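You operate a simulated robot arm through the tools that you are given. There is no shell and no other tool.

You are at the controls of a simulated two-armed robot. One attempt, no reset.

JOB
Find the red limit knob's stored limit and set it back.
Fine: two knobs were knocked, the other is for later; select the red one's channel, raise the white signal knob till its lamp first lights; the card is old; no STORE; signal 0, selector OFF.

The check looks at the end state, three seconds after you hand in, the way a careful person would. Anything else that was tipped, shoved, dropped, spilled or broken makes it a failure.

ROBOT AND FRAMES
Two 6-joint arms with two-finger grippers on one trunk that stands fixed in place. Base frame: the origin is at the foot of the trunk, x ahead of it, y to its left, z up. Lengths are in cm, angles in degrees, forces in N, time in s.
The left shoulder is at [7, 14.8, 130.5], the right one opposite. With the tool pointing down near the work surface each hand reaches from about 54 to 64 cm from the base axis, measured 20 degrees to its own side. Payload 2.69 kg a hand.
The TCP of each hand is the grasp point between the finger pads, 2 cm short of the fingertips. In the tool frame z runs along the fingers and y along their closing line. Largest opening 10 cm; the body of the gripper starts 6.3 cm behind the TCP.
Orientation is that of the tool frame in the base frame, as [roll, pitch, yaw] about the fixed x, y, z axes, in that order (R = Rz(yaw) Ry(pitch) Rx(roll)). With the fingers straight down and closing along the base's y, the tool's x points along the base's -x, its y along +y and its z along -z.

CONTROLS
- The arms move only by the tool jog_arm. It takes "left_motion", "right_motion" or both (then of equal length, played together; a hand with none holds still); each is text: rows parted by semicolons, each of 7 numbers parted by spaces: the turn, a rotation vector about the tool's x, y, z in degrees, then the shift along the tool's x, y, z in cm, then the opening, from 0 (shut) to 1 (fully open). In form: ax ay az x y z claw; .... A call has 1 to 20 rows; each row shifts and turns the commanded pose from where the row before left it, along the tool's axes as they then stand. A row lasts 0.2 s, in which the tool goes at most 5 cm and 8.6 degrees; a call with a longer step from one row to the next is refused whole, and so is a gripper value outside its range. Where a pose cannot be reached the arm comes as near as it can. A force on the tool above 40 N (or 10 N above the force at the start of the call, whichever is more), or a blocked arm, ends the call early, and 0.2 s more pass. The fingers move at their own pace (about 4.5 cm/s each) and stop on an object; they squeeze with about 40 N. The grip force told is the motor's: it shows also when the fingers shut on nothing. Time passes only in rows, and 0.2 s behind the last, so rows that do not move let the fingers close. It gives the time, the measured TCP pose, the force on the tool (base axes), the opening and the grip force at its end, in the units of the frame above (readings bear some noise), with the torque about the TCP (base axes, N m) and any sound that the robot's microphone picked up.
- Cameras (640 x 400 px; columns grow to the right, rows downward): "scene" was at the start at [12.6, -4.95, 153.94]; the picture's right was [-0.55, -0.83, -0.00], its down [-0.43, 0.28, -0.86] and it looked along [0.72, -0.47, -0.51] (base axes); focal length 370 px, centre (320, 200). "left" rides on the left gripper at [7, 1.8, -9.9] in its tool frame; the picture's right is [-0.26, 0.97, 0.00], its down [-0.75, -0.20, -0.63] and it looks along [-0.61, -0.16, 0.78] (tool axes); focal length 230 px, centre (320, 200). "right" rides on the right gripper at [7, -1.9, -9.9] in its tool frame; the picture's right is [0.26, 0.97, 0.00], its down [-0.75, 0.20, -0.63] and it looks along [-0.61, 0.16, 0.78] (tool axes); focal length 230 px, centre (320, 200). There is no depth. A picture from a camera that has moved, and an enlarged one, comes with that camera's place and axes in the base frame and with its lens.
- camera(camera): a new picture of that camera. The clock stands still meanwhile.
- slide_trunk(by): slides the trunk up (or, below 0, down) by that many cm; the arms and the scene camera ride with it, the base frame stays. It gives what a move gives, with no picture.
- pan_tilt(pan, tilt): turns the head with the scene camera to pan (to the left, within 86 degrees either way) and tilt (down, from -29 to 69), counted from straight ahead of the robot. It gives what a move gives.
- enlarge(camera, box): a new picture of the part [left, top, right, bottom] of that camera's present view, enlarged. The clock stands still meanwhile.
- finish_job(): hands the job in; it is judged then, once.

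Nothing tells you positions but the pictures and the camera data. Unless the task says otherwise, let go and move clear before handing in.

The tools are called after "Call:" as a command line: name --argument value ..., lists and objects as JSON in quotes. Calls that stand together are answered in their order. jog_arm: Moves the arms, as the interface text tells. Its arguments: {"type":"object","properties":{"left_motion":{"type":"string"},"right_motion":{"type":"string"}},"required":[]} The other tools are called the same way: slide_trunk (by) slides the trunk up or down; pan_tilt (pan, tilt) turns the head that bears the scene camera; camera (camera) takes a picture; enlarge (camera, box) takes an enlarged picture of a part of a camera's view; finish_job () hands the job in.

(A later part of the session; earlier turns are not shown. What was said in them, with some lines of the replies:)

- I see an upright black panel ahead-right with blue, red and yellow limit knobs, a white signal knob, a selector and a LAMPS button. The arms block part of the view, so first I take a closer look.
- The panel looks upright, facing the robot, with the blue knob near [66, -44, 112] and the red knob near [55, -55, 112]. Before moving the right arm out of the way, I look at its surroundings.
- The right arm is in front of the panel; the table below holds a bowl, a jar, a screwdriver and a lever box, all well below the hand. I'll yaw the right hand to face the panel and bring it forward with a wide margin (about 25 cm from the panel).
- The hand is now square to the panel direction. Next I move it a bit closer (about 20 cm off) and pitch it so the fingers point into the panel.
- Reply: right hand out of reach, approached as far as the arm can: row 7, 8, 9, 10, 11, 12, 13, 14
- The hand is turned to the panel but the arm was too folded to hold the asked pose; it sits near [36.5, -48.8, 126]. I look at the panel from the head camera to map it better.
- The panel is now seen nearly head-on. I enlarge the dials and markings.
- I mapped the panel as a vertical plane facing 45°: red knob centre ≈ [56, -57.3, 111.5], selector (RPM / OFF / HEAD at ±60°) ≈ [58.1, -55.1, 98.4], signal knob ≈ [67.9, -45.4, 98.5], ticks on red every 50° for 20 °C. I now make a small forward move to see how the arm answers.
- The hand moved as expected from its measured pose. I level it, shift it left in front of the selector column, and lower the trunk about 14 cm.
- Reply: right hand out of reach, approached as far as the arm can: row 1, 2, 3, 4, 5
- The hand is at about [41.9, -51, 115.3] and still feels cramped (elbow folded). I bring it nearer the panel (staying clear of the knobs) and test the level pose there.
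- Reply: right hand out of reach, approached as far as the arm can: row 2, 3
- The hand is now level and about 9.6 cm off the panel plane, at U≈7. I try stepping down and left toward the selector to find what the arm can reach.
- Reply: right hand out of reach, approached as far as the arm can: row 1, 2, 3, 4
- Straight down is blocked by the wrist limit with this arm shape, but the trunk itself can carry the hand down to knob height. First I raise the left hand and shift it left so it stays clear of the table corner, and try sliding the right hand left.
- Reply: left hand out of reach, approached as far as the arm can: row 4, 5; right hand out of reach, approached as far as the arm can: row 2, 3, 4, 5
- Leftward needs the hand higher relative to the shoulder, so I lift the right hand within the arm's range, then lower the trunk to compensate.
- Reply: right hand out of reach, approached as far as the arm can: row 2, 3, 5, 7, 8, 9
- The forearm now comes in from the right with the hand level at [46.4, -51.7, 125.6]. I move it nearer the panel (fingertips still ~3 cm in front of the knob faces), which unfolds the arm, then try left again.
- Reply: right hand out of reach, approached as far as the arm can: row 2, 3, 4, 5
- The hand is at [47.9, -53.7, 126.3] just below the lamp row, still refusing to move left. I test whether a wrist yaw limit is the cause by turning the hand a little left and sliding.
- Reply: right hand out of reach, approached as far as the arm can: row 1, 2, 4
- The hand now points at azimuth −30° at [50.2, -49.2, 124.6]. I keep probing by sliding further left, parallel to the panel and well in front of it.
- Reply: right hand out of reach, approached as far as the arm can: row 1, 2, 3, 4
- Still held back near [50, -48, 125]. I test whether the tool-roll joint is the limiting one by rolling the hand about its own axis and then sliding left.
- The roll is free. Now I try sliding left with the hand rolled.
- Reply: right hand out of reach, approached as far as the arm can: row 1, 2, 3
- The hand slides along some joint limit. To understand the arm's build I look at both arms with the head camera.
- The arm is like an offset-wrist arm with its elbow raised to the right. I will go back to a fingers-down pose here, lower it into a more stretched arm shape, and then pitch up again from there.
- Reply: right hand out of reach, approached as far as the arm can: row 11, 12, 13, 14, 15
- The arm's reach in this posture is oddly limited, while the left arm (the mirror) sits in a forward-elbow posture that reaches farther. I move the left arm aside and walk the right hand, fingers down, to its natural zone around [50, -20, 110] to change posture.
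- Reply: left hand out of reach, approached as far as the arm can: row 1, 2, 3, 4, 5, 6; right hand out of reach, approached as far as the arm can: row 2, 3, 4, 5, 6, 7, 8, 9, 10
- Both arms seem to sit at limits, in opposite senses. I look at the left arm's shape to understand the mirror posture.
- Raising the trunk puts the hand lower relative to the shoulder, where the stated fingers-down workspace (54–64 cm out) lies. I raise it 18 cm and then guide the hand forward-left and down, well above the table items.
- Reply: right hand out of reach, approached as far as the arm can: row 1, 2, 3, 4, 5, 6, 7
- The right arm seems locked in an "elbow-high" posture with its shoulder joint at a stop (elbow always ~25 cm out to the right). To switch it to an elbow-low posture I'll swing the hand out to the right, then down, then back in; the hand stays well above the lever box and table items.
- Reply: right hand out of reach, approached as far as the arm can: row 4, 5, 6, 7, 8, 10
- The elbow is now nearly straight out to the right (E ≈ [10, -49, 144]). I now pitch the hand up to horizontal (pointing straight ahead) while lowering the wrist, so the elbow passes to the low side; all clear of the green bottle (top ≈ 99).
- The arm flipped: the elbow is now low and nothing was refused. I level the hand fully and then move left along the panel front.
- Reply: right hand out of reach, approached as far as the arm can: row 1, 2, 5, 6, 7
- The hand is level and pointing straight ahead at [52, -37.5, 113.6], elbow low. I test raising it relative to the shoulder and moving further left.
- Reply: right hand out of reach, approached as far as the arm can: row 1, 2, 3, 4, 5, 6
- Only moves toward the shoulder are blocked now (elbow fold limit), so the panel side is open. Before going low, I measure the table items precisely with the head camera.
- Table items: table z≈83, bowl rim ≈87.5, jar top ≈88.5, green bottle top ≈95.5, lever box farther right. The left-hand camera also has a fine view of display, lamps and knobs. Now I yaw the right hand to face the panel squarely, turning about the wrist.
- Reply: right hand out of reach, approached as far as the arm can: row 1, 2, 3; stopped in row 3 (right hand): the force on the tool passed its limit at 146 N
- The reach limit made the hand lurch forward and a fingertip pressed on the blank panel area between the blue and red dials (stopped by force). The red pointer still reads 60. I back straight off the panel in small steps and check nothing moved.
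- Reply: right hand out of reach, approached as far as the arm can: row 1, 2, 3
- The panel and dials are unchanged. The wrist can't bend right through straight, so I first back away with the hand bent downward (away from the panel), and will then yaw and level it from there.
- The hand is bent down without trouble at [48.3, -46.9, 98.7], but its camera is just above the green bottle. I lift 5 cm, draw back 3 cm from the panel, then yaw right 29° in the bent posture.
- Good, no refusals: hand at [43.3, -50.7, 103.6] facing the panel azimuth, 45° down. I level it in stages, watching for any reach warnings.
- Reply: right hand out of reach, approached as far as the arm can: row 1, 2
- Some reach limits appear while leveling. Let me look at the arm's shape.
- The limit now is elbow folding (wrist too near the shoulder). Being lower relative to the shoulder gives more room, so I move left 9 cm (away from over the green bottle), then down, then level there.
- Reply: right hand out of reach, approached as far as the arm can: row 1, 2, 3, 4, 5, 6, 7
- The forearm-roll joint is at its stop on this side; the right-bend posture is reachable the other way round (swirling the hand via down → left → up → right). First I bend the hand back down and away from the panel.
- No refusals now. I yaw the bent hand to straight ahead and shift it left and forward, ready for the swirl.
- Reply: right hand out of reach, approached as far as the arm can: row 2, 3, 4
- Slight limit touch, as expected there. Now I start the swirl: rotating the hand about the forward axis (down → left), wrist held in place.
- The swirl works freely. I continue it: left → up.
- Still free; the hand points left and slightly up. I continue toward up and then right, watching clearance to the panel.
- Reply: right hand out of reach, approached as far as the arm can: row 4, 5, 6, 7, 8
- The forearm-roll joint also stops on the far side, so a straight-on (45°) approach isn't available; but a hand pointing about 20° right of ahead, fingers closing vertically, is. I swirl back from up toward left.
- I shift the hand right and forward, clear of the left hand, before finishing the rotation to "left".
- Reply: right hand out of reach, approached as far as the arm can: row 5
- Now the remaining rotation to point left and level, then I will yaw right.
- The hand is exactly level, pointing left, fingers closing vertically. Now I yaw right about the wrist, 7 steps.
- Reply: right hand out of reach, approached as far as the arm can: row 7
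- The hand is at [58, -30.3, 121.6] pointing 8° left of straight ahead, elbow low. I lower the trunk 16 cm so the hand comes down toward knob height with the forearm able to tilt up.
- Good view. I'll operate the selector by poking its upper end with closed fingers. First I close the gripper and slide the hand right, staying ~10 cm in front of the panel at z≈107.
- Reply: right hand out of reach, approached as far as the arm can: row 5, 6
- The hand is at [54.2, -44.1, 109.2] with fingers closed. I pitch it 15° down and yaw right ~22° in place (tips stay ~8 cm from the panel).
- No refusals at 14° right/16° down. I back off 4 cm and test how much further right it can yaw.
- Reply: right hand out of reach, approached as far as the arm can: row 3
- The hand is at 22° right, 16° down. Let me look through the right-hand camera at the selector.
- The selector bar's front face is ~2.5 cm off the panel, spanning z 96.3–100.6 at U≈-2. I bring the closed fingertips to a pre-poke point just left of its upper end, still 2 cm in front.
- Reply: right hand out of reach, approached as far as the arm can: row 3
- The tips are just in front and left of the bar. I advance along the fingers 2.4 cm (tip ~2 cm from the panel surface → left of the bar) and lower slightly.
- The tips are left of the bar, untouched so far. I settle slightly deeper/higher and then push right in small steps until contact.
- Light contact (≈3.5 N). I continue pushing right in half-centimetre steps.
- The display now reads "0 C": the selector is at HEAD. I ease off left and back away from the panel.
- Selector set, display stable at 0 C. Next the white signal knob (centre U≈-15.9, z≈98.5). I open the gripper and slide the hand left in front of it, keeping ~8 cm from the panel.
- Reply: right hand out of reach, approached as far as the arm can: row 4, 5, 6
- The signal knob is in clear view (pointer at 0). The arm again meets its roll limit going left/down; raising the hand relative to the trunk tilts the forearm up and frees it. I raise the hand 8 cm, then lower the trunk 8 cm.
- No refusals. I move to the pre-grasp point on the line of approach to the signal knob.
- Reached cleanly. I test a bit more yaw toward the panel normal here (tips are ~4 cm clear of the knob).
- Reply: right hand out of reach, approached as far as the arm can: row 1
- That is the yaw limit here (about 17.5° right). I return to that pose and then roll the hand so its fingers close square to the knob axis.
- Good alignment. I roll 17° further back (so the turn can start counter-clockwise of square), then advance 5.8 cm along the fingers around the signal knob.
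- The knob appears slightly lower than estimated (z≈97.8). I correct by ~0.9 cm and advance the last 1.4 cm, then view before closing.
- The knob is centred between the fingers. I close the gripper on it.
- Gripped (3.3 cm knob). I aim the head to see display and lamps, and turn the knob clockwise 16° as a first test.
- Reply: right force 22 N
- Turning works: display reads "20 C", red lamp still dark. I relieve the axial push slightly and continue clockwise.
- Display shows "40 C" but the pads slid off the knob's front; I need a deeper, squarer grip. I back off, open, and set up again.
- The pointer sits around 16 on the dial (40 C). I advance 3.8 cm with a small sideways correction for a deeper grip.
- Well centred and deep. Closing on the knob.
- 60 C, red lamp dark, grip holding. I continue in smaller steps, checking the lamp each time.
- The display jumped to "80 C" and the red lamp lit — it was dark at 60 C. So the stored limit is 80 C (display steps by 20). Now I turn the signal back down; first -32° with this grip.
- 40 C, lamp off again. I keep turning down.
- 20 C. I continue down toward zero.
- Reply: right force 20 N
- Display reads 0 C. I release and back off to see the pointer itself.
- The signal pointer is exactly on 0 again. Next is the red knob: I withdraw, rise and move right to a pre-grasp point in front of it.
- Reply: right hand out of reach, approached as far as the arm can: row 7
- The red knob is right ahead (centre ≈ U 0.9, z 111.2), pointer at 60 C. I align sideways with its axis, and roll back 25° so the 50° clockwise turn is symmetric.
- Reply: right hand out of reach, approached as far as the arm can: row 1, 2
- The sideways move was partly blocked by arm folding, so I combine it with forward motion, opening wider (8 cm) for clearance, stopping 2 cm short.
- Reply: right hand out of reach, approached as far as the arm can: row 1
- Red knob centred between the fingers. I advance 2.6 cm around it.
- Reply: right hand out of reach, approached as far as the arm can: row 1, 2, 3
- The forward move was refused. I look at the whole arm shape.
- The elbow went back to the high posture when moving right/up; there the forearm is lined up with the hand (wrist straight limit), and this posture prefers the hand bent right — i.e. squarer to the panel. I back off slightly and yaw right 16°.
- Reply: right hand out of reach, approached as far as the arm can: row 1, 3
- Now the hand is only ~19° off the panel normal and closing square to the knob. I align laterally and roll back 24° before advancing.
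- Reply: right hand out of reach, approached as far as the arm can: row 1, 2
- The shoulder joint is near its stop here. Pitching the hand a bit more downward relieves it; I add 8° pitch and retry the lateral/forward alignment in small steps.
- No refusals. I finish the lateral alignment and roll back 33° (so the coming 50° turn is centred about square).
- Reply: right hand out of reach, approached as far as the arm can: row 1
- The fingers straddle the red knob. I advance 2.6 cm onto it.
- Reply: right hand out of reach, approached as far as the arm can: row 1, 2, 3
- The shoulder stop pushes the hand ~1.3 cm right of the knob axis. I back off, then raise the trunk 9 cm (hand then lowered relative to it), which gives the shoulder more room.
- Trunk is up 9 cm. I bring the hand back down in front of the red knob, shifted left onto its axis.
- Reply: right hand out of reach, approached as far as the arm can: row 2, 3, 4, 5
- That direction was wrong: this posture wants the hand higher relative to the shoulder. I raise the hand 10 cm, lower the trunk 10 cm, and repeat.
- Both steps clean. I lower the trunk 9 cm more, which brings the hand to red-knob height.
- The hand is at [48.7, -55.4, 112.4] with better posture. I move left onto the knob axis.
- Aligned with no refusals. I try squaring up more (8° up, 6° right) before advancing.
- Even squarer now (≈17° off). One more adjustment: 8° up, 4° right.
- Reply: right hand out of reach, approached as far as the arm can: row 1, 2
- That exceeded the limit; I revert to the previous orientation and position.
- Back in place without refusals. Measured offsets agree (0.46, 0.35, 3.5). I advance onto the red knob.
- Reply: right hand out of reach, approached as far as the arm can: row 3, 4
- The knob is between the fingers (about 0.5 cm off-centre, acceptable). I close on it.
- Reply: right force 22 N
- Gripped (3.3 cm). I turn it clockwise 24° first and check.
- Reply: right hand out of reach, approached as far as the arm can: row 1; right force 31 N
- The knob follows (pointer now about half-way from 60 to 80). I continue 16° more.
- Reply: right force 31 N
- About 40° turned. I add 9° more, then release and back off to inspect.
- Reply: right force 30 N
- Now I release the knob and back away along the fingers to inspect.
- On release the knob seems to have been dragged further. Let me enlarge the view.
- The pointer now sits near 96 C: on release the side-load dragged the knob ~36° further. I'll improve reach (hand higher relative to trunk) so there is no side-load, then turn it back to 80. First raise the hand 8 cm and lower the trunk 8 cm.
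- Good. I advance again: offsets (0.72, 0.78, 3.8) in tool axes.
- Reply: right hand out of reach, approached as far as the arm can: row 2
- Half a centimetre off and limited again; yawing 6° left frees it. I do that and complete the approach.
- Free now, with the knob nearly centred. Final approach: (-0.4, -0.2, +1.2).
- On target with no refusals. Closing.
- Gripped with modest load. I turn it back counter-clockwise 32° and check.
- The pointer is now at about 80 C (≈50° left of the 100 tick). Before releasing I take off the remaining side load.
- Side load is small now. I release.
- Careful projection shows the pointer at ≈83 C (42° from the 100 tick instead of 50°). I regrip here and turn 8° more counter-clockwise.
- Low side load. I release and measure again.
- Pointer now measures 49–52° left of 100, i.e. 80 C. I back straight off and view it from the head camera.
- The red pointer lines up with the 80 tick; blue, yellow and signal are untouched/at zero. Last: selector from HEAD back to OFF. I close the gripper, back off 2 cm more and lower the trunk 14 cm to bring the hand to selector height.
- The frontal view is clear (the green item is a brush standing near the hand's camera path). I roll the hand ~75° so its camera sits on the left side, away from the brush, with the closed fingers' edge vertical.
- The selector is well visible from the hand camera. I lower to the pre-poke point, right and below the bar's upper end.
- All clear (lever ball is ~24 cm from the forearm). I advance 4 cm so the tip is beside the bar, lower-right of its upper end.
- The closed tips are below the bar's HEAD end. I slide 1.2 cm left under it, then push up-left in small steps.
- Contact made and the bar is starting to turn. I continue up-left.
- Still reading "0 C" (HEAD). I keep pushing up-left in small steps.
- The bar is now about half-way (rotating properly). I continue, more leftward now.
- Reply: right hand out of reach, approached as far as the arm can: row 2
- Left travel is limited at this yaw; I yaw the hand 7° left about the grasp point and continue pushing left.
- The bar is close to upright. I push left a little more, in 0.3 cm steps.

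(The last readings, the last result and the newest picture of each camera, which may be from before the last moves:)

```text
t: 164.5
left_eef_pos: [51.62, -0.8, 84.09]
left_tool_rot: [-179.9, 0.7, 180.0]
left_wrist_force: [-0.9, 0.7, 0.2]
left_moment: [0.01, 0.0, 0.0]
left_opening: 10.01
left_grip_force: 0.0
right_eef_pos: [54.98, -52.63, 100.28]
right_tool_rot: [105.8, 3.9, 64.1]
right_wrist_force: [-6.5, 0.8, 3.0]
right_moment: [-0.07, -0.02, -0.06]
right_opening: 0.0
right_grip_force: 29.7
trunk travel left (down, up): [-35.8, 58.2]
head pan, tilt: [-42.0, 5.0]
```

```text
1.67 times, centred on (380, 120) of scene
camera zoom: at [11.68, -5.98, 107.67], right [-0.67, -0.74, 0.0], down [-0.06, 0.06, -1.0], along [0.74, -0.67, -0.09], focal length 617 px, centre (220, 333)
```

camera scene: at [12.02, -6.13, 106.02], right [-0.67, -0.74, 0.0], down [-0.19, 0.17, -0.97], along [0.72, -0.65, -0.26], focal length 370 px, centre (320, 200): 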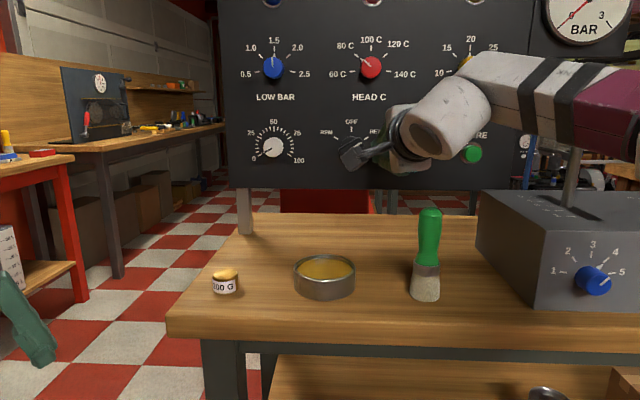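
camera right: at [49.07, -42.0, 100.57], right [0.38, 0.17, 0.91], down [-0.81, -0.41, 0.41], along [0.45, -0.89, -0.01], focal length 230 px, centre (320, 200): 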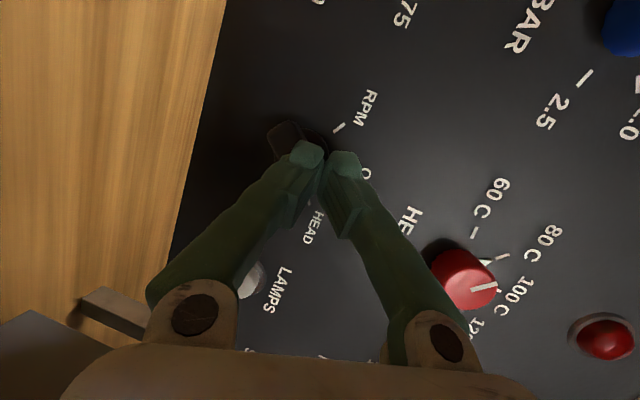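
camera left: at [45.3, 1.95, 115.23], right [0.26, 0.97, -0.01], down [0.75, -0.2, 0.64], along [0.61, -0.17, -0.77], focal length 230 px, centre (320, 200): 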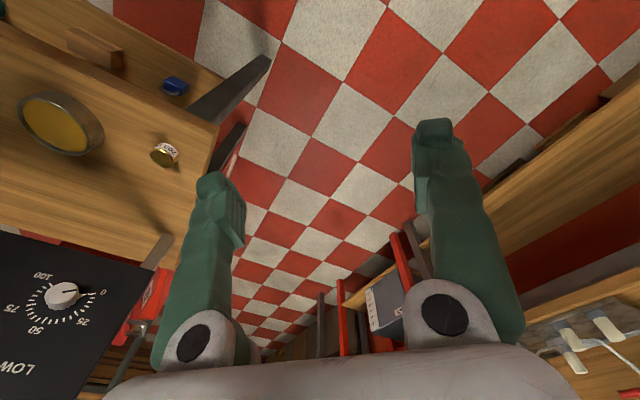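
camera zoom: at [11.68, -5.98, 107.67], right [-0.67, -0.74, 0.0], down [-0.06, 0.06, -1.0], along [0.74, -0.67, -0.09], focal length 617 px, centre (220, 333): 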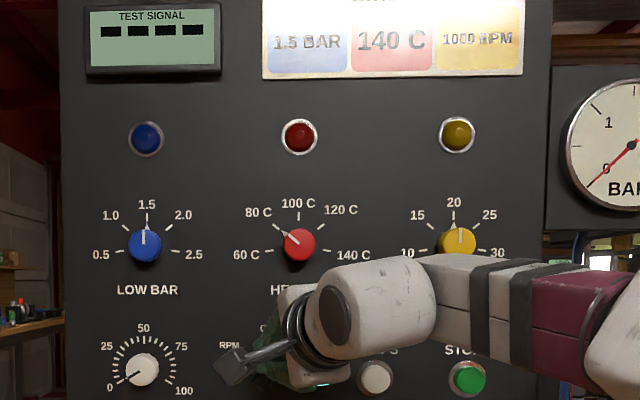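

The display shows "----" again: OFF. I back away to see exactly where the bar points.

Call:
jog_arm --right_motion "0 0 0 0 0 -1.2 0; 0 0 0 0 0 -1.2 0; 0 0 0 -1.5 0 -1 0; 0 0 0 -2 0 -0.8 0; 0 0 0 -2 0 -0.8 0; 0 0 0 0 0 0 0"

Call:
camera --camera "right"

Call:
enlarge --camera "scene" --box '[230, 160, 430, 270]'

```text
t: 165.9
left_eef_pos: [51.96, -0.71, 83.8]
left_tool_rot: [-179.9, 0.5, 179.9]
left_wrist_force: [-0.4, -0.1, 0.5]
left_moment: [-0.03, -0.02, -0.02]
left_opening: 9.99
left_grip_force: 0.1
right_eef_pos: [48.66, -55.59, 102.0]
right_tool_rot: [106.1, 3.9, 64.2]
right_wrist_force: [0.2, 0.7, 0.7]
right_moment: [0.04, 0.01, 0.0]
right_opening: 0.02
right_grip_force: 29.2
trunk travel left (down, up): [-35.8, 58.2]
head pan, tilt: [-42.0, 5.0]
```

```text
taken
camera right: at [42.67, -44.82, 102.33], right [0.38, 0.17, 0.91], down [-0.81, -0.41, 0.42], along [0.45, -0.89, -0.02], focal length 230 px, centre (320, 200)
```

right: 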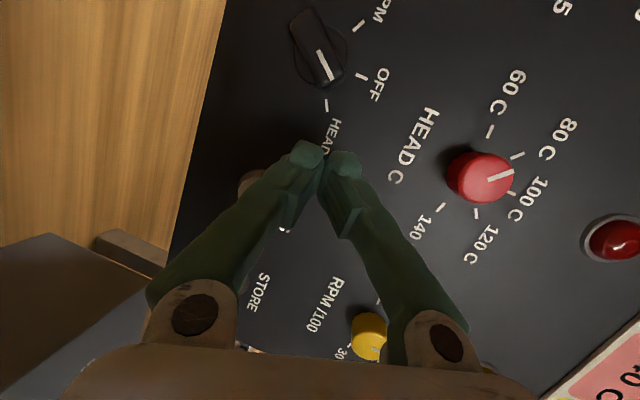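

```text
3.20 times, centred on (330, 215) of scene
camera zoom: at [11.94, -6.0, 107.64], right [-0.67, -0.74, 0.0], down [-0.07, 0.06, -1.0], along [0.74, -0.67, -0.09], focal length 1185 px, centre (288, 152)
```

zoom: 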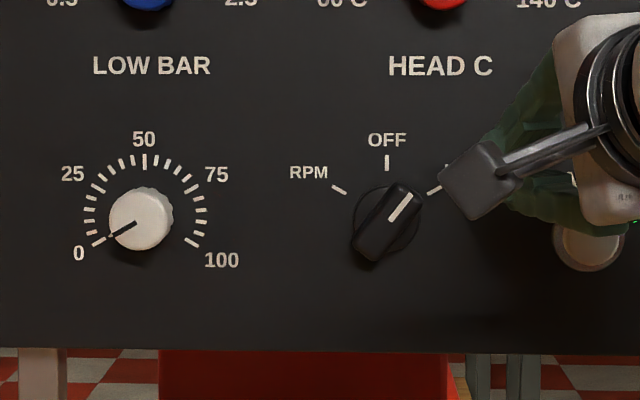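

The head-on view shows the bar still ~36° right of OFF (the display already blanks there). The tips had been too shallow. I re-approach deeper, at the right side of the bar, and push left.

Call:
jog_arm --right_motion "0 0 0 0.8 -0.65 0.3 0; 0 0 0 0.8 -0.65 0.3 0; 0 0 0 0 0 1.3 0; 0 0 0 0 0 1.3 0; 0 0 0 0 0 1.2 0; 0 0 0 0 0 0 0"

Call:
camera --camera "right"

Call:
enlarge --camera "scene" --box '[230, 160, 430, 270]'

```text
t: 167.3
left_eef_pos: [51.89, -0.82, 83.78]
left_tool_rot: [-179.9, 0.5, 179.9]
left_wrist_force: [0.1, 0.2, 0.2]
left_moment: [0.0, 0.01, -0.03]
left_opening: 10.01
left_grip_force: 0.1
right_eef_pos: [52.69, -55.93, 99.29]
right_tool_rot: [106.0, 3.9, 64.2]
right_wrist_force: [0.8, 0.5, -0.4]
right_moment: [0.0, 0.02, 0.0]
right_opening: 0.0
right_grip_force: 29.9
trunk travel left (down, up): [-35.8, 58.2]
head pan, tilt: [-42.0, 5.0]
```

```text
taken
camera right: at [46.7, -45.18, 99.62], right [0.38, 0.17, 0.91], down [-0.81, -0.41, 0.42], along [0.45, -0.89, -0.02], focal length 230 px, centre (320, 200)
```

right: 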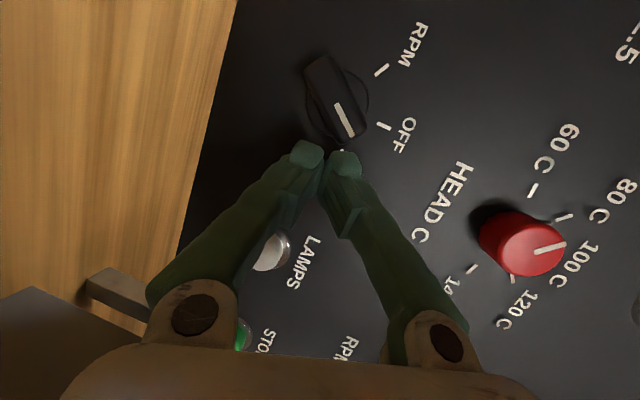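

```text
3.20 times, centred on (330, 215) of scene
camera zoom: at [11.89, -6.04, 107.64], right [-0.67, -0.74, 0.0], down [-0.06, 0.06, -1.0], along [0.74, -0.67, -0.09], focal length 1185 px, centre (288, 152)
```

zoom: 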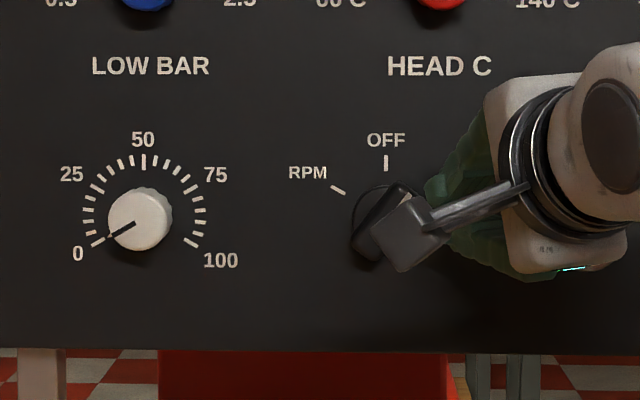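

In position, no refusals. I push left 1.35 cm in three steps.

Call:
jog_arm --right_motion "0 0 0 0.424 0.07 0.14 0; 0 0 0 0.424 0.07 0.14 0; 0 0 0 0.424 0.07 0.14 0; 0 0 0 0 0 0 0"

Call:
camera --camera "right"

Call:
enlarge --camera "scene" --box '[230, 160, 430, 270]'

```text
t: 168.3
left_eef_pos: [51.82, -0.81, 84.01]
left_tool_rot: [-179.8, 0.6, 179.9]
left_wrist_force: [-0.8, 0.2, -0.2]
left_moment: [0.02, 0.03, -0.02]
left_opening: 10.0
left_grip_force: 0.1
right_eef_pos: [53.5, -54.97, 99.34]
right_tool_rot: [105.9, 3.9, 64.3]
right_wrist_force: [-4.7, 0.7, 2.1]
right_moment: [-0.02, -0.01, -0.01]
right_opening: 0.01
right_grip_force: 29.4
trunk travel left (down, up): [-35.8, 58.2]
head pan, tilt: [-42.0, 5.0]
```

```text
taken
camera right: at [47.55, -44.19, 99.77], right [0.38, 0.17, 0.91], down [-0.81, -0.41, 0.41], along [0.45, -0.89, -0.02], focal length 230 px, centre (320, 200)
```

right: 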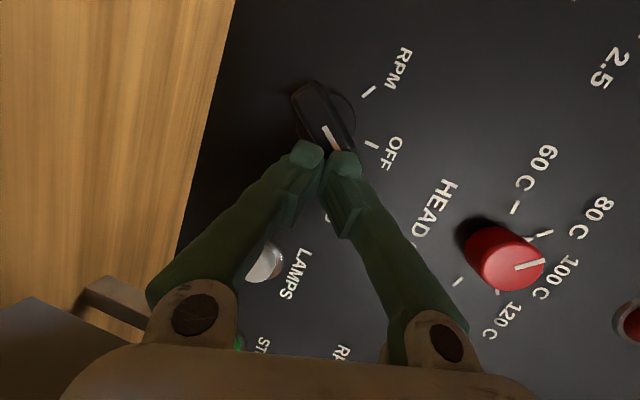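

```text
3.20 times, centred on (330, 215) of scene
camera zoom: at [11.74, -6.02, 107.66], right [-0.67, -0.74, 0.0], down [-0.06, 0.06, -1.0], along [0.74, -0.67, -0.09], focal length 1185 px, centre (288, 152)
```

zoom: 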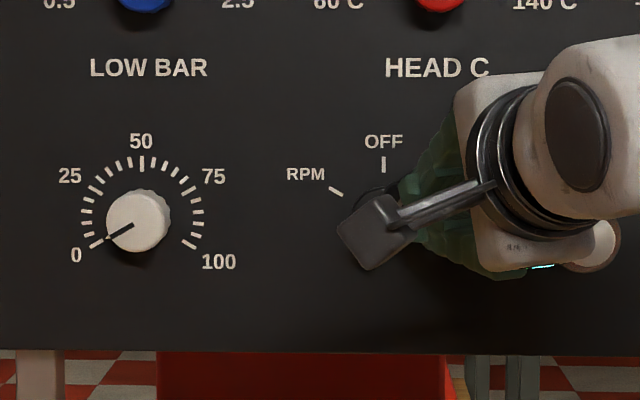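

It's moving. I continue left another 1.3 cm.

Call:
jog_arm --right_motion "0 0 0 0.424 0.07 0.17 0; 0 0 0 0.424 0.07 0.17 0; 0 0 0 0.424 0.07 0.17 0; 0 0 0 0 0 0 0"

Call:
camera --camera "right"

```text
t: 169.3
left_eef_pos: [51.53, -0.62, 84.2]
left_tool_rot: [-179.9, 0.8, 179.8]
left_wrist_force: [-0.1, 0.4, 0.5]
left_moment: [0.0, 0.04, -0.02]
left_opening: 10.01
left_grip_force: 0.0
right_eef_pos: [54.06, -53.94, 99.56]
right_tool_rot: [105.6, 3.8, 64.2]
right_wrist_force: [-13.7, -0.1, 7.2]
right_moment: [-0.14, -0.11, -0.06]
right_opening: 0.02
right_grip_force: 29.6
trunk travel left (down, up): [-35.8, 58.2]
head pan, tilt: [-42.0, 5.0]
```

```text
taken
camera right: at [48.21, -43.24, 100.0], right [0.37, 0.17, 0.91], down [-0.81, -0.41, 0.41], along [0.45, -0.89, -0.01], focal length 230 px, centre (320, 200)
```

right: 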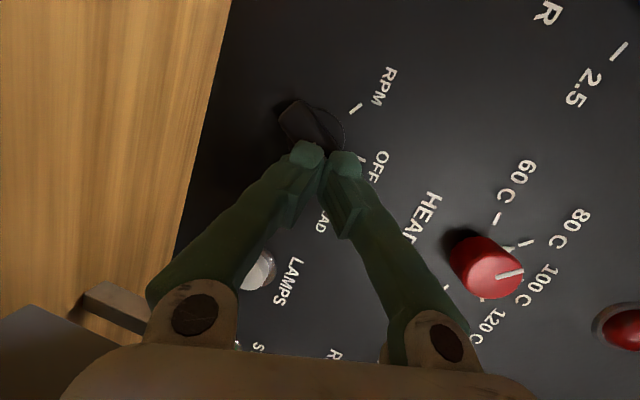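

The bar is ~25° from OFF now. I keep going left with a touch of forward to hold depth.

Call:
jog_arm --right_motion "0 0 0 0.36 0.12 0.35 0; 0 0 0 0.4 0.08 0.2 0; 0 0 0 0 0 0 0"

Call:
camera --camera "right"

```text
t: 170.1
left_eef_pos: [51.16, -0.56, 84.27]
left_tool_rot: [-179.7, 1.1, 179.9]
left_wrist_force: [0.2, 0.1, -0.3]
left_moment: [0.01, 0.0, -0.03]
left_opening: 10.01
left_grip_force: 0.1
right_eef_pos: [54.61, -53.38, 100.01]
right_tool_rot: [105.2, 3.8, 64.0]
right_wrist_force: [-23.6, 3.3, 14.5]
right_moment: [-0.21, -0.11, -0.15]
right_opening: 0.6
right_grip_force: 29.2
trunk travel left (down, up): [-35.8, 58.2]
head pan, tilt: [-42.0, 5.0]
```

```text
taken
camera right: at [48.75, -42.71, 100.35], right [0.37, 0.18, 0.91], down [-0.82, -0.41, 0.41], along [0.45, -0.89, -0.01], focal length 230 px, centre (320, 200)
```

right: 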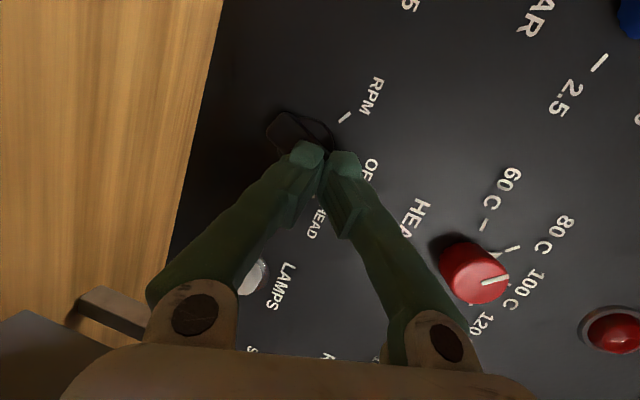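

The bar now looks upright (it even nudged between the fingertips). I withdraw straight back and check head-on.

Call:
jog_arm --right_motion "0 0 0 0 0 -1 0; 0 0 0 0 0 -1.2 0; 0 0 0 0 0 -1.2 0; 0 0 0 -2 0 -0.8 0; 0 0 0 -2 0 -0.8 0; 0 0 0 -1.5 0 -0.5 0; 0 0 0 0 0 0 0"

Call:
enlarge --camera "scene" --box '[230, 160, 430, 270]'

Call:
camera --camera "right"

```text
t: 171.7
left_eef_pos: [51.96, -0.72, 84.03]
left_tool_rot: [-179.9, 0.4, -180.0]
left_wrist_force: [-0.2, 0.1, -0.2]
left_moment: [0.02, 0.01, 0.0]
left_opening: 10.02
left_grip_force: 0.1
right_eef_pos: [48.42, -56.05, 100.96]
right_tool_rot: [106.0, 4.0, 64.2]
right_wrist_force: [0.4, -0.2, -0.3]
right_moment: [0.0, 0.03, 0.0]
right_opening: 0.0
right_grip_force: 29.0
trunk travel left (down, up): [-35.8, 58.2]
head pan, tilt: [-42.0, 5.0]
```

```text
3.20 times, centred on (330, 215) of scene
camera zoom: at [11.91, -6.01, 107.64], right [-0.67, -0.74, 0.0], down [-0.06, 0.06, -1.0], along [0.74, -0.67, -0.09], focal length 1185 px, centre (288, 152)
```

zoom: 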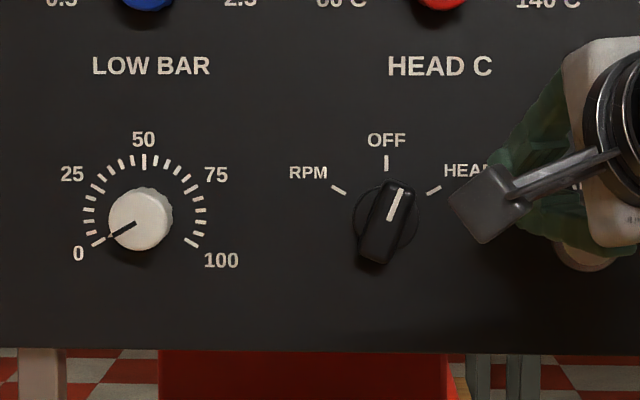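

```text
taken
camera right: at [42.52, -45.35, 101.36], right [0.38, 0.17, 0.91], down [-0.81, -0.41, 0.42], along [0.45, -0.89, -0.02], focal length 230 px, centre (320, 200)
```

right: 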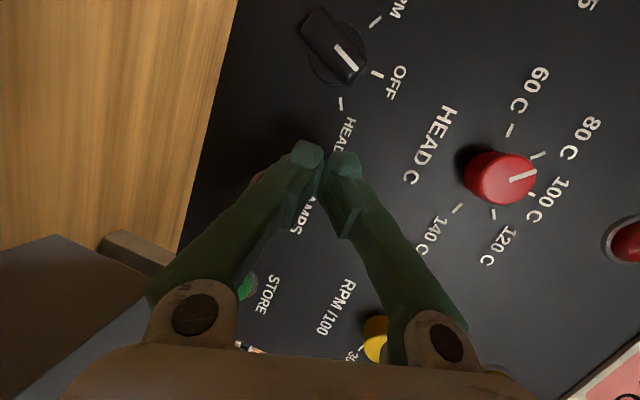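

Selector is now ~19° right of OFF. A cleaner way: straddle the bar with the fingers closing horizontally — closing will square it to vertical (OFF). I raise a little and roll the hand so it closes horizontally.

Call:
jog_arm --right_motion "0 0 0 -0.1 1.5 -0.4 0; 0 0 0 -0.1 1.5 -0.4 0; 0 0 -7.82 0 0 0 0.2; 0 0 -7.82 0 0 0 0.4; 0 0 -7.82 0 0 0 0.5; 0 0 -7.82 0 0 0 0.5; 0 0 -7.82 0 0 0 0.5; 0 0 -7.82 0 0 0 0.5; 0 0 -7.82 0 0 0 0.5; 0 0 -7.82 0 0 0 0.5; 0 0 -7.82 0 0 0 0.5; 0 0 -7.82 0 0 0 0.5; 0 0 -7.82 0 0 0 0.5; 0 0 0 0 0 0 0.5"

Call:
camera --camera "right"

Call:
camera --camera "scene"

```text
t: 174.7
left_eef_pos: [51.89, -0.87, 83.72]
left_tool_rot: [-180.0, 0.4, 180.0]
left_wrist_force: [-0.1, 0.3, -0.5]
left_moment: [-0.01, -0.01, 0.03]
left_opening: 9.99
left_grip_force: 0.0
right_eef_pos: [48.23, -55.71, 103.93]
right_tool_rot: [-179.6, 74.0, 153.2]
right_wrist_force: [0.0, -0.8, 0.3]
right_moment: [0.01, -0.02, -0.03]
right_opening: 4.98
right_grip_force: 0.1
right hand out of reach, approached as far as the arm can: row 13
trunk travel left (down, up): [-35.8, 58.2]
head pan, tilt: [-42.0, 5.0]
```

```text
taken
camera right: at [37.25, -52.17, 99.85], right [0.38, 0.89, -0.25], down [-0.27, 0.36, 0.89], along [0.89, -0.27, 0.37], focal length 230 px, centre (320, 200)
```

right: 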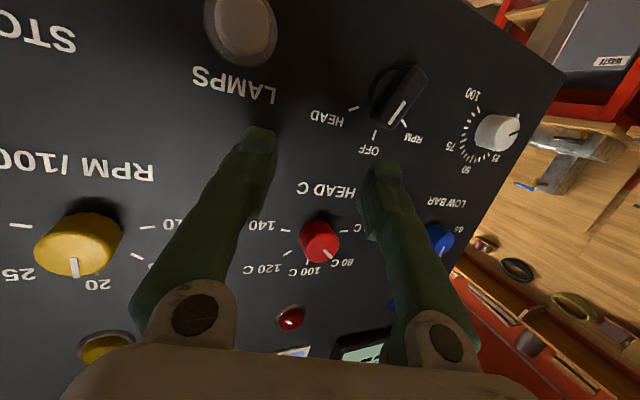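

```text
taken
camera scene: at [11.92, -6.04, 107.64], right [-0.67, -0.74, 0.0], down [-0.07, 0.06, -1.0], along [0.74, -0.67, -0.09], focal length 370 px, centre (320, 200)
```

scene: 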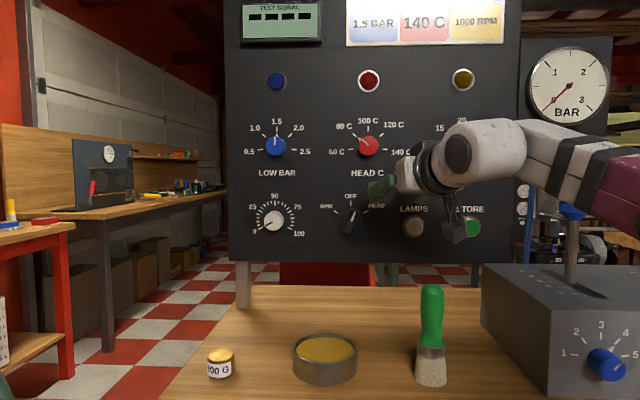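

Good orientation. I move toward the selector axis (left and down), staying in front of it.

Call:
jog_arm --right_motion "0 0 0 0.76 1.17 0.73 0.5; 0 0 0 0.76 1.17 0.73 0.5; 0 0 0 0.76 1.17 0.73 0.5; 0 0 0 0.76 1.17 0.73 0.5; 0 0 0 0.76 1.17 0.73 0.5; 0 0 0 0 0 0 0.5"

Call:
camera --camera "right"

```text
t: 176.1
left_eef_pos: [51.86, -0.77, 83.88]
left_tool_rot: [-179.9, 0.7, 179.9]
left_wrist_force: [-0.4, 0.4, -0.6]
left_moment: [0.0, 0.01, 0.0]
left_opening: 9.99
left_grip_force: 0.0
right_eef_pos: [53.17, -51.56, 99.39]
right_tool_rot: [179.9, 74.0, 153.0]
right_wrist_force: [0.5, -0.8, -0.7]
right_moment: [0.03, 0.0, 0.03]
right_opening: 5.02
right_grip_force: 0.0
trunk travel left (down, up): [-35.8, 58.2]
head pan, tilt: [-42.0, 5.0]
```

```text
taken
camera right: at [42.13, -48.1, 95.31], right [0.37, 0.89, -0.25], down [-0.26, 0.36, 0.9], along [0.89, -0.27, 0.37], focal length 230 px, centre (320, 200)
```

right: 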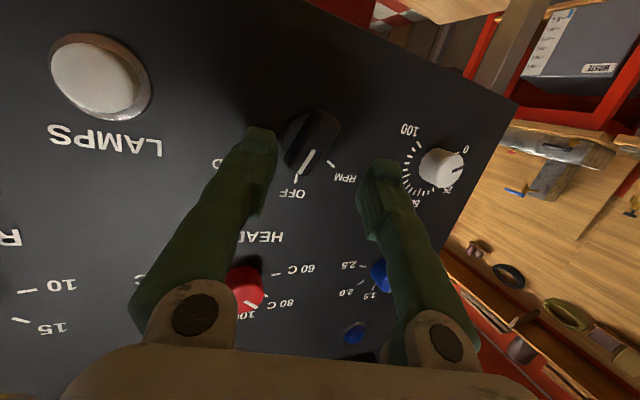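

The bar lies between the fingers with no refusals. I advance 3.4 cm to straddle it.

Call:
jog_arm --right_motion "0 0 0 0.1 -0.05 1.2 0.5; 0 0 0 0.05 -0.05 1.2 0.5; 0 0 0 0 0 1 0.5; 0 0 0 0 0 0 0.5"

Call:
camera --camera "right"

Call:
enlarge --camera "scene" --box '[230, 160, 430, 270]'

```text
t: 177.1
left_eef_pos: [51.91, -0.83, 83.96]
left_tool_rot: [-179.8, 0.7, 179.9]
left_wrist_force: [0.2, -1.3, -0.6]
left_moment: [0.02, 0.03, -0.02]
left_opening: 10.01
left_grip_force: 0.0
right_eef_pos: [55.91, -53.08, 98.2]
right_tool_rot: [-179.8, 73.9, 153.3]
right_wrist_force: [0.5, -1.0, 0.2]
right_moment: [0.02, 0.0, 0.02]
right_opening: 5.0
right_grip_force: 0.1
trunk travel left (down, up): [-35.8, 58.2]
head pan, tilt: [-42.0, 5.0]
```

```text
taken
camera right: at [44.93, -49.66, 94.12], right [0.37, 0.89, -0.25], down [-0.27, 0.36, 0.89], along [0.89, -0.27, 0.37], focal length 230 px, centre (320, 200)
```

right: 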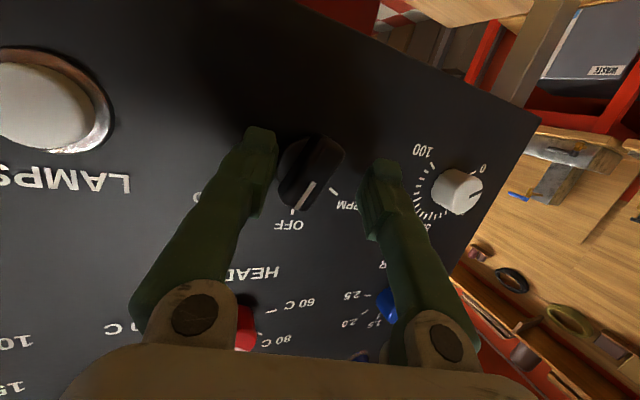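

```text
3.20 times, centred on (330, 215) of scene
camera zoom: at [11.9, -6.03, 107.64], right [-0.67, -0.74, 0.0], down [-0.06, 0.06, -1.0], along [0.74, -0.67, -0.09], focal length 1185 px, centre (288, 152)
```

zoom: 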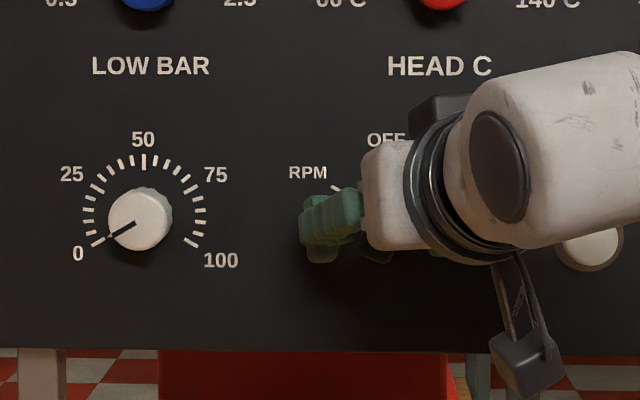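

Straddled (no contact yet). Now I close the fingers on the bar.

Call:
jog_arm --right_motion "0 0 0 0 0 0 0.35; 0 0 0 0 0 0 0.28; 0 0 0 0 0 0 0.22; 0 0 0 0 0 0 0.15; 0 0 0 0 0 0 0; 0 0 0 0 0 0 0; 0 0 0 0 0 0 0"

Call:
camera --camera "right"

```text
t: 178.7
left_eef_pos: [51.73, -0.93, 84.08]
left_tool_rot: [180.0, 0.5, 179.9]
left_wrist_force: [-0.3, 0.5, -0.9]
left_moment: [0.03, 0.0, -0.04]
left_opening: 9.99
left_grip_force: 0.0
right_eef_pos: [55.8, -53.42, 98.24]
right_tool_rot: [179.5, 74.2, 152.6]
right_wrist_force: [-2.5, -14.1, 8.4]
right_moment: [-0.19, -0.15, -0.38]
right_opening: 2.09
right_grip_force: 45.2
trunk travel left (down, up): [-35.8, 58.2]
head pan, tilt: [-42.0, 5.0]
```

```text
taken
camera right: at [44.78, -49.88, 94.14], right [0.38, 0.89, -0.25], down [-0.27, 0.36, 0.89], along [0.89, -0.27, 0.37], focal length 230 px, centre (320, 200)
```

right: 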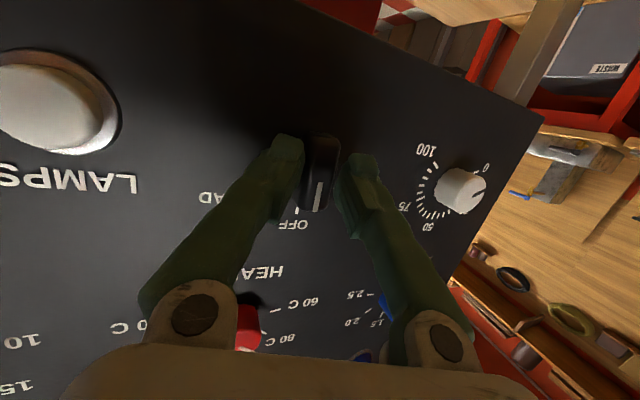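

The bar is squeezed square between the pads, pointing at OFF. I relieve the side load, then release and withdraw.

Call:
jog_arm --right_motion "0 0 0 -0.15 -0.3 0 0; 0 0 0 0 0 0 0"

Call:
jog_arm --right_motion "0 0 0 0 0 0 0.35; 0 0 0 0 0 0 0.5; 0 0 0 0 0 0 0.5; 0 0 0 0 0 -1.2 0.5; 0 0 0 0 0 -1.2 0.5; 0 0 0 0 0 -1.2 0.5; 0 0 0 0 0 0 0.5"

Call:
camera --camera "right"

```text
t: 179.3
left_eef_pos: [51.8, -0.71, 83.96]
left_tool_rot: [-179.9, 0.6, 179.8]
left_wrist_force: [-0.7, -0.3, 0.5]
left_moment: [0.0, -0.02, 0.0]
left_opening: 9.99
left_grip_force: 0.1
right_eef_pos: [55.7, -53.51, 98.21]
right_tool_rot: [-179.9, 74.1, 153.3]
right_wrist_force: [-3.9, -1.5, 0.9]
right_moment: [-0.5, -0.48, -0.17]
right_opening: 2.07
right_grip_force: 45.0
trunk travel left (down, up): [-35.8, 58.2]
head pan, tilt: [-42.0, 5.0]
```

```text
t: 180.9
left_eef_pos: [51.95, -0.82, 83.78]
left_tool_rot: [-179.9, 0.5, 179.9]
left_wrist_force: [0.1, 0.5, -0.4]
left_moment: [0.0, 0.02, 0.03]
left_opening: 10.02
left_grip_force: 0.0
right_eef_pos: [52.78, -51.94, 99.42]
right_tool_rot: [-179.9, 74.0, 153.3]
right_wrist_force: [-0.4, -0.5, -0.1]
right_moment: [0.01, -0.02, 0.0]
right_opening: 4.98
right_grip_force: 0.0
trunk travel left (down, up): [-35.8, 58.2]
head pan, tilt: [-42.0, 5.0]
```

```text
taken
camera right: at [41.71, -48.45, 95.3], right [0.37, 0.89, -0.25], down [-0.26, 0.36, 0.89], along [0.89, -0.27, 0.37], focal length 230 px, centre (320, 200)
```

right: 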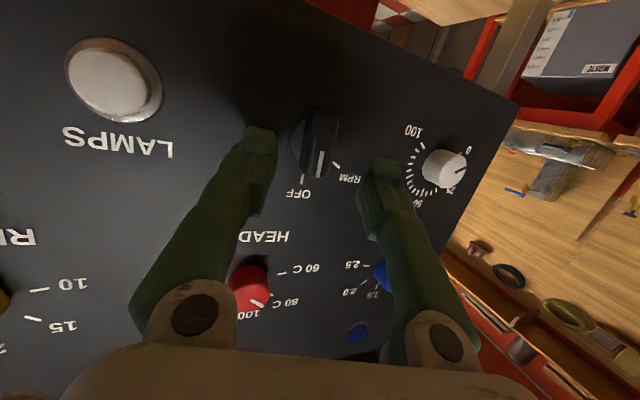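

Released cleanly. I move the hand up and right, away from the panel, for a head-on check.

Call:
jog_arm --right_motion "0 0 0 -1.5 -0.5 -1 0.5; 0 0 0 -2 -1.5 -1 0.5; 0 0 0 -2 -1.5 -1 0.5; 0 0 0 -2 -1.5 -1 0.5; 0 0 0 -2 -1.5 -1 0.5; 0 0 0 -1 -1.5 -1 0.5; 0 0 0 0 0 0 0.5"

Call:
camera --camera "scene"

Call:
enlarge --camera "scene" --box '[230, 160, 430, 270]'

```text
t: 182.5
left_eef_pos: [51.98, -0.81, 83.9]
left_tool_rot: [-180.0, 0.5, 179.9]
left_wrist_force: [0.2, -0.5, 0.1]
left_moment: [0.0, -0.01, 0.01]
left_opening: 10.0
left_grip_force: 0.0
right_eef_pos: [44.33, -54.53, 107.7]
right_tool_rot: [179.9, 74.0, 152.9]
right_wrist_force: [0.6, -0.6, 0.7]
right_moment: [0.02, 0.02, -0.03]
right_opening: 5.03
right_grip_force: 0.0
right hand out of reach, approached as far as the arm can: row 3, 4, 5, 6
trunk travel left (down, up): [-35.8, 58.2]
head pan, tilt: [-42.0, 5.0]
```

```text
taken
camera scene: at [11.94, -6.04, 107.63], right [-0.67, -0.74, 0.0], down [-0.07, 0.06, -1.0], along [0.74, -0.67, -0.09], focal length 370 px, centre (320, 200)
```

scene: 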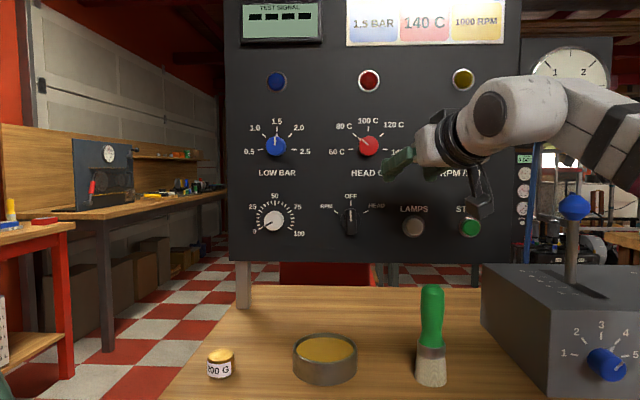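

```text
3.20 times, centred on (330, 215) of scene
camera zoom: at [11.94, -6.04, 107.63], right [-0.67, -0.74, 0.0], down [-0.07, 0.06, -1.0], along [0.74, -0.67, -0.09], focal length 1185 px, centre (288, 152)
```

zoom: 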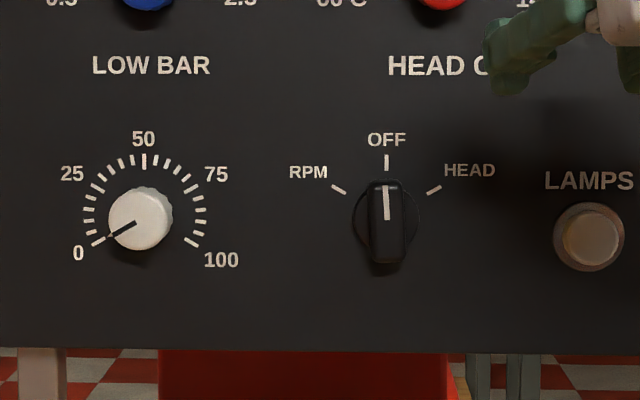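

The selector is upright at OFF and the signal is on 0. I verify the red, blue and yellow dials.

Call:
enlarge --camera "scene" --box '[320, 100, 420, 180]'

Call:
enlarge --camera "right" --box '[160, 100, 480, 320]'

```text
5.00 times, centred on (370, 140) of scene
camera zoom: at [11.94, -6.04, 107.63], right [-0.67, -0.74, 0.0], down [-0.07, 0.06, -1.0], along [0.74, -0.67, -0.09], focal length 1851 px, centre (70, 500)
```

zoom: 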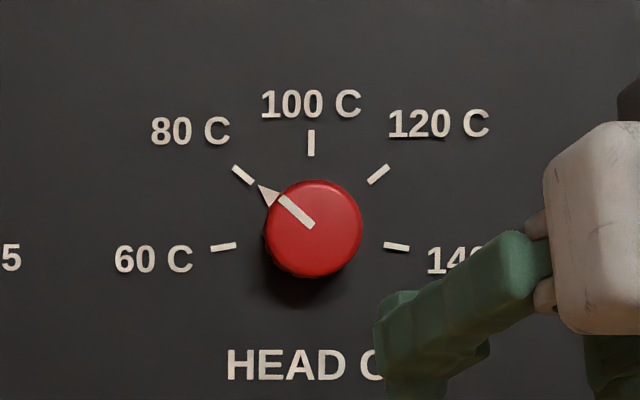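

```text
1.82 times, centred on (320, 210) of right
camera zoom: at [33.45, -50.86, 103.56], right [0.38, 0.89, -0.25], down [-0.27, 0.36, 0.89], along [0.89, -0.27, 0.37], focal length 418 px, centre (320, 182)
```

zoom: 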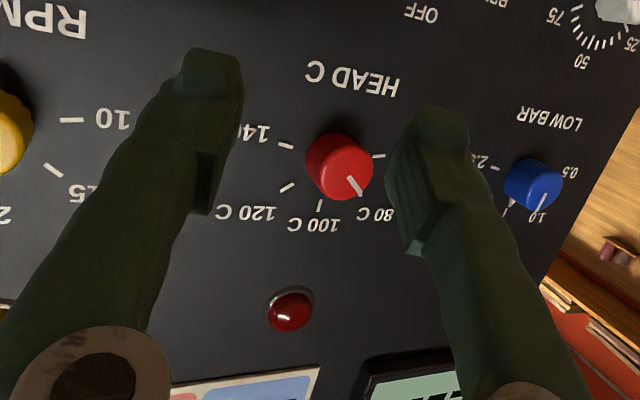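

Red reads 80 C (≈80.6 by geometry), selector OFF, signal 0, blue 1.5 and yellow 20 as before. I move the arm clear: raise the trunk and draw the hand back.

Call:
slide_trunk --by 20

Call:
jog_arm --right_motion "0 0 0 -1 0 -1.5 0.5; 0 0 0 -1 0 -1.5 0.5; 0 0 0 -1 0 -1.5 0.5; 0 0 0 -1 0 -1.5 0.5; 0 0 0 0 0 0 0.5"

Call:
pan_tilt --pan -42 --tilt 25

Call:
camera --camera "scene"

```text
t: 184.7
left_eef_pos: [51.9, -0.77, 104.03]
left_tool_rot: [-179.9, 0.5, 179.9]
left_wrist_force: [0.4, 0.0, 0.4]
left_moment: [-0.01, 0.05, 0.01]
left_opening: 9.99
left_grip_force: 0.1
right_eef_pos: [44.51, -54.47, 127.61]
right_tool_rot: [179.9, 74.1, 152.8]
right_wrist_force: [-0.2, -0.5, 0.2]
right_moment: [0.03, -0.02, -0.02]
right_opening: 5.03
right_grip_force: 0.1
trunk travel left (down, up): [-55.8, 38.2]
head pan, tilt: [-42.0, 5.0]
```

```text
t: 185.9
left_eef_pos: [51.91, -0.86, 103.89]
left_tool_rot: [-180.0, 0.6, -180.0]
left_wrist_force: [0.8, 0.3, -0.4]
left_moment: [0.02, 0.03, 0.01]
left_opening: 10.01
left_grip_force: 0.0
right_eef_pos: [40.05, -51.61, 132.1]
right_tool_rot: [179.5, 74.4, 152.3]
right_wrist_force: [-1.2, -0.5, 0.3]
right_moment: [0.0, -0.01, 0.02]
right_opening: 5.0
right_grip_force: 0.1
right hand out of reach, approached as far as the arm can: row 2, 3, 4
trunk travel left (down, up): [-55.8, 38.2]
head pan, tilt: [-42.0, 5.0]
```

```text
t: 186.7
left_eef_pos: [51.91, -0.78, 103.91]
left_tool_rot: [-180.0, 0.6, 179.9]
left_wrist_force: [0.0, 0.7, 0.7]
left_moment: [-0.01, -0.03, 0.0]
left_opening: 10.0
left_grip_force: 0.1
right_eef_pos: [40.03, -51.62, 132.15]
right_tool_rot: [179.6, 74.2, 152.3]
right_wrist_force: [0.2, -0.1, -0.4]
right_moment: [-0.02, 0.01, 0.03]
right_opening: 4.99
right_grip_force: 0.0
trunk travel left (down, up): [-55.8, 38.2]
head pan, tilt: [-42.0, 25.0]
```

```text
taken
camera scene: at [11.93, -6.07, 124.4], right [-0.67, -0.74, 0.0], down [-0.31, 0.28, -0.91], along [0.67, -0.61, -0.42], focal length 370 px, centre (320, 200)
```

scene: 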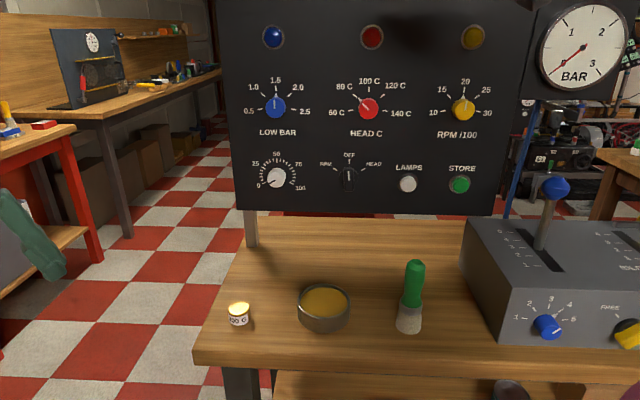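

Call:
enlarge --camera "scene" --box '[230, 20, 510, 215]'

Call:
enlarge --camera "scene" --box '[240, 70, 410, 200]'

```text
2.05 times, centred on (370, 118) of scene
camera zoom: at [11.93, -6.07, 124.4], right [-0.67, -0.74, 0.0], down [-0.31, 0.28, -0.91], along [0.67, -0.61, -0.42], focal length 760 px, centre (217, 369)
```

zoom: 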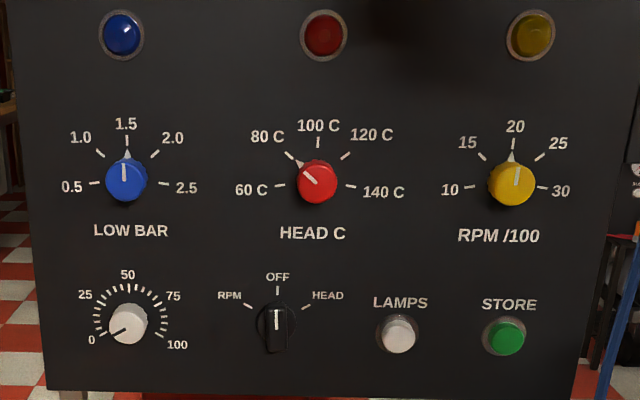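

```text
3.08 times, centred on (325, 135) of scene
camera zoom: at [11.93, -6.07, 124.4], right [-0.67, -0.74, 0.0], down [-0.31, 0.28, -0.91], along [0.67, -0.61, -0.42], focal length 1139 px, centre (305, 400)
```

zoom: 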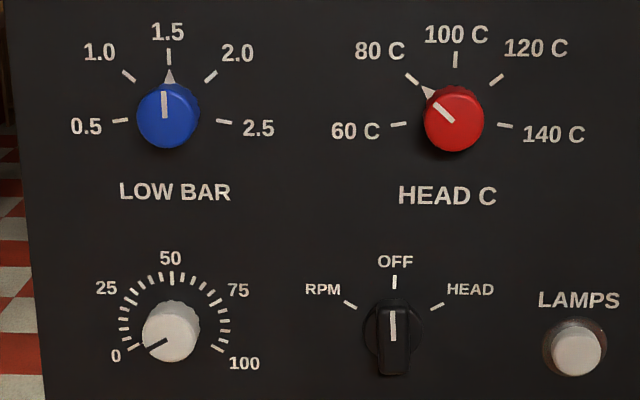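

The end state looks right: red limit at 80 C, signal at 0, selector OFF, lamps dark. Blue (1.5) and yellow (20) are as found, STORE was not pressed, and the items on the table are untouched. Both hands are empty and clear, so I hand the job in.

Call:
finish_job

```text
The job is handed in.
```

I found the red knob's stored limit, 80 C, set the knob back to it, and handed the job in.

- **Finding it:** with the selector on HEAD, the red lamp was dark at 60 C and first lit at 80 C. The display only moves in 20 C steps. The card's 140 C is out of date.
- **Red knob:** it now points at the 80 tick. My best measurement from the camera view is about 80.6 C.
- **Signal and selector:** the signal knob is back on 0 and the selector is at OFF.
- **Left alone:** blue is still at 1.5, yellow is still at 20 for later, and STORE was never pressed. Nothing on the table was moved.

Early on, one fingertip pressed hard on a bare stretch of panel between the blue and red dials (146 N at the stop). The panel and dials looked unchanged in the pictures afterwards.
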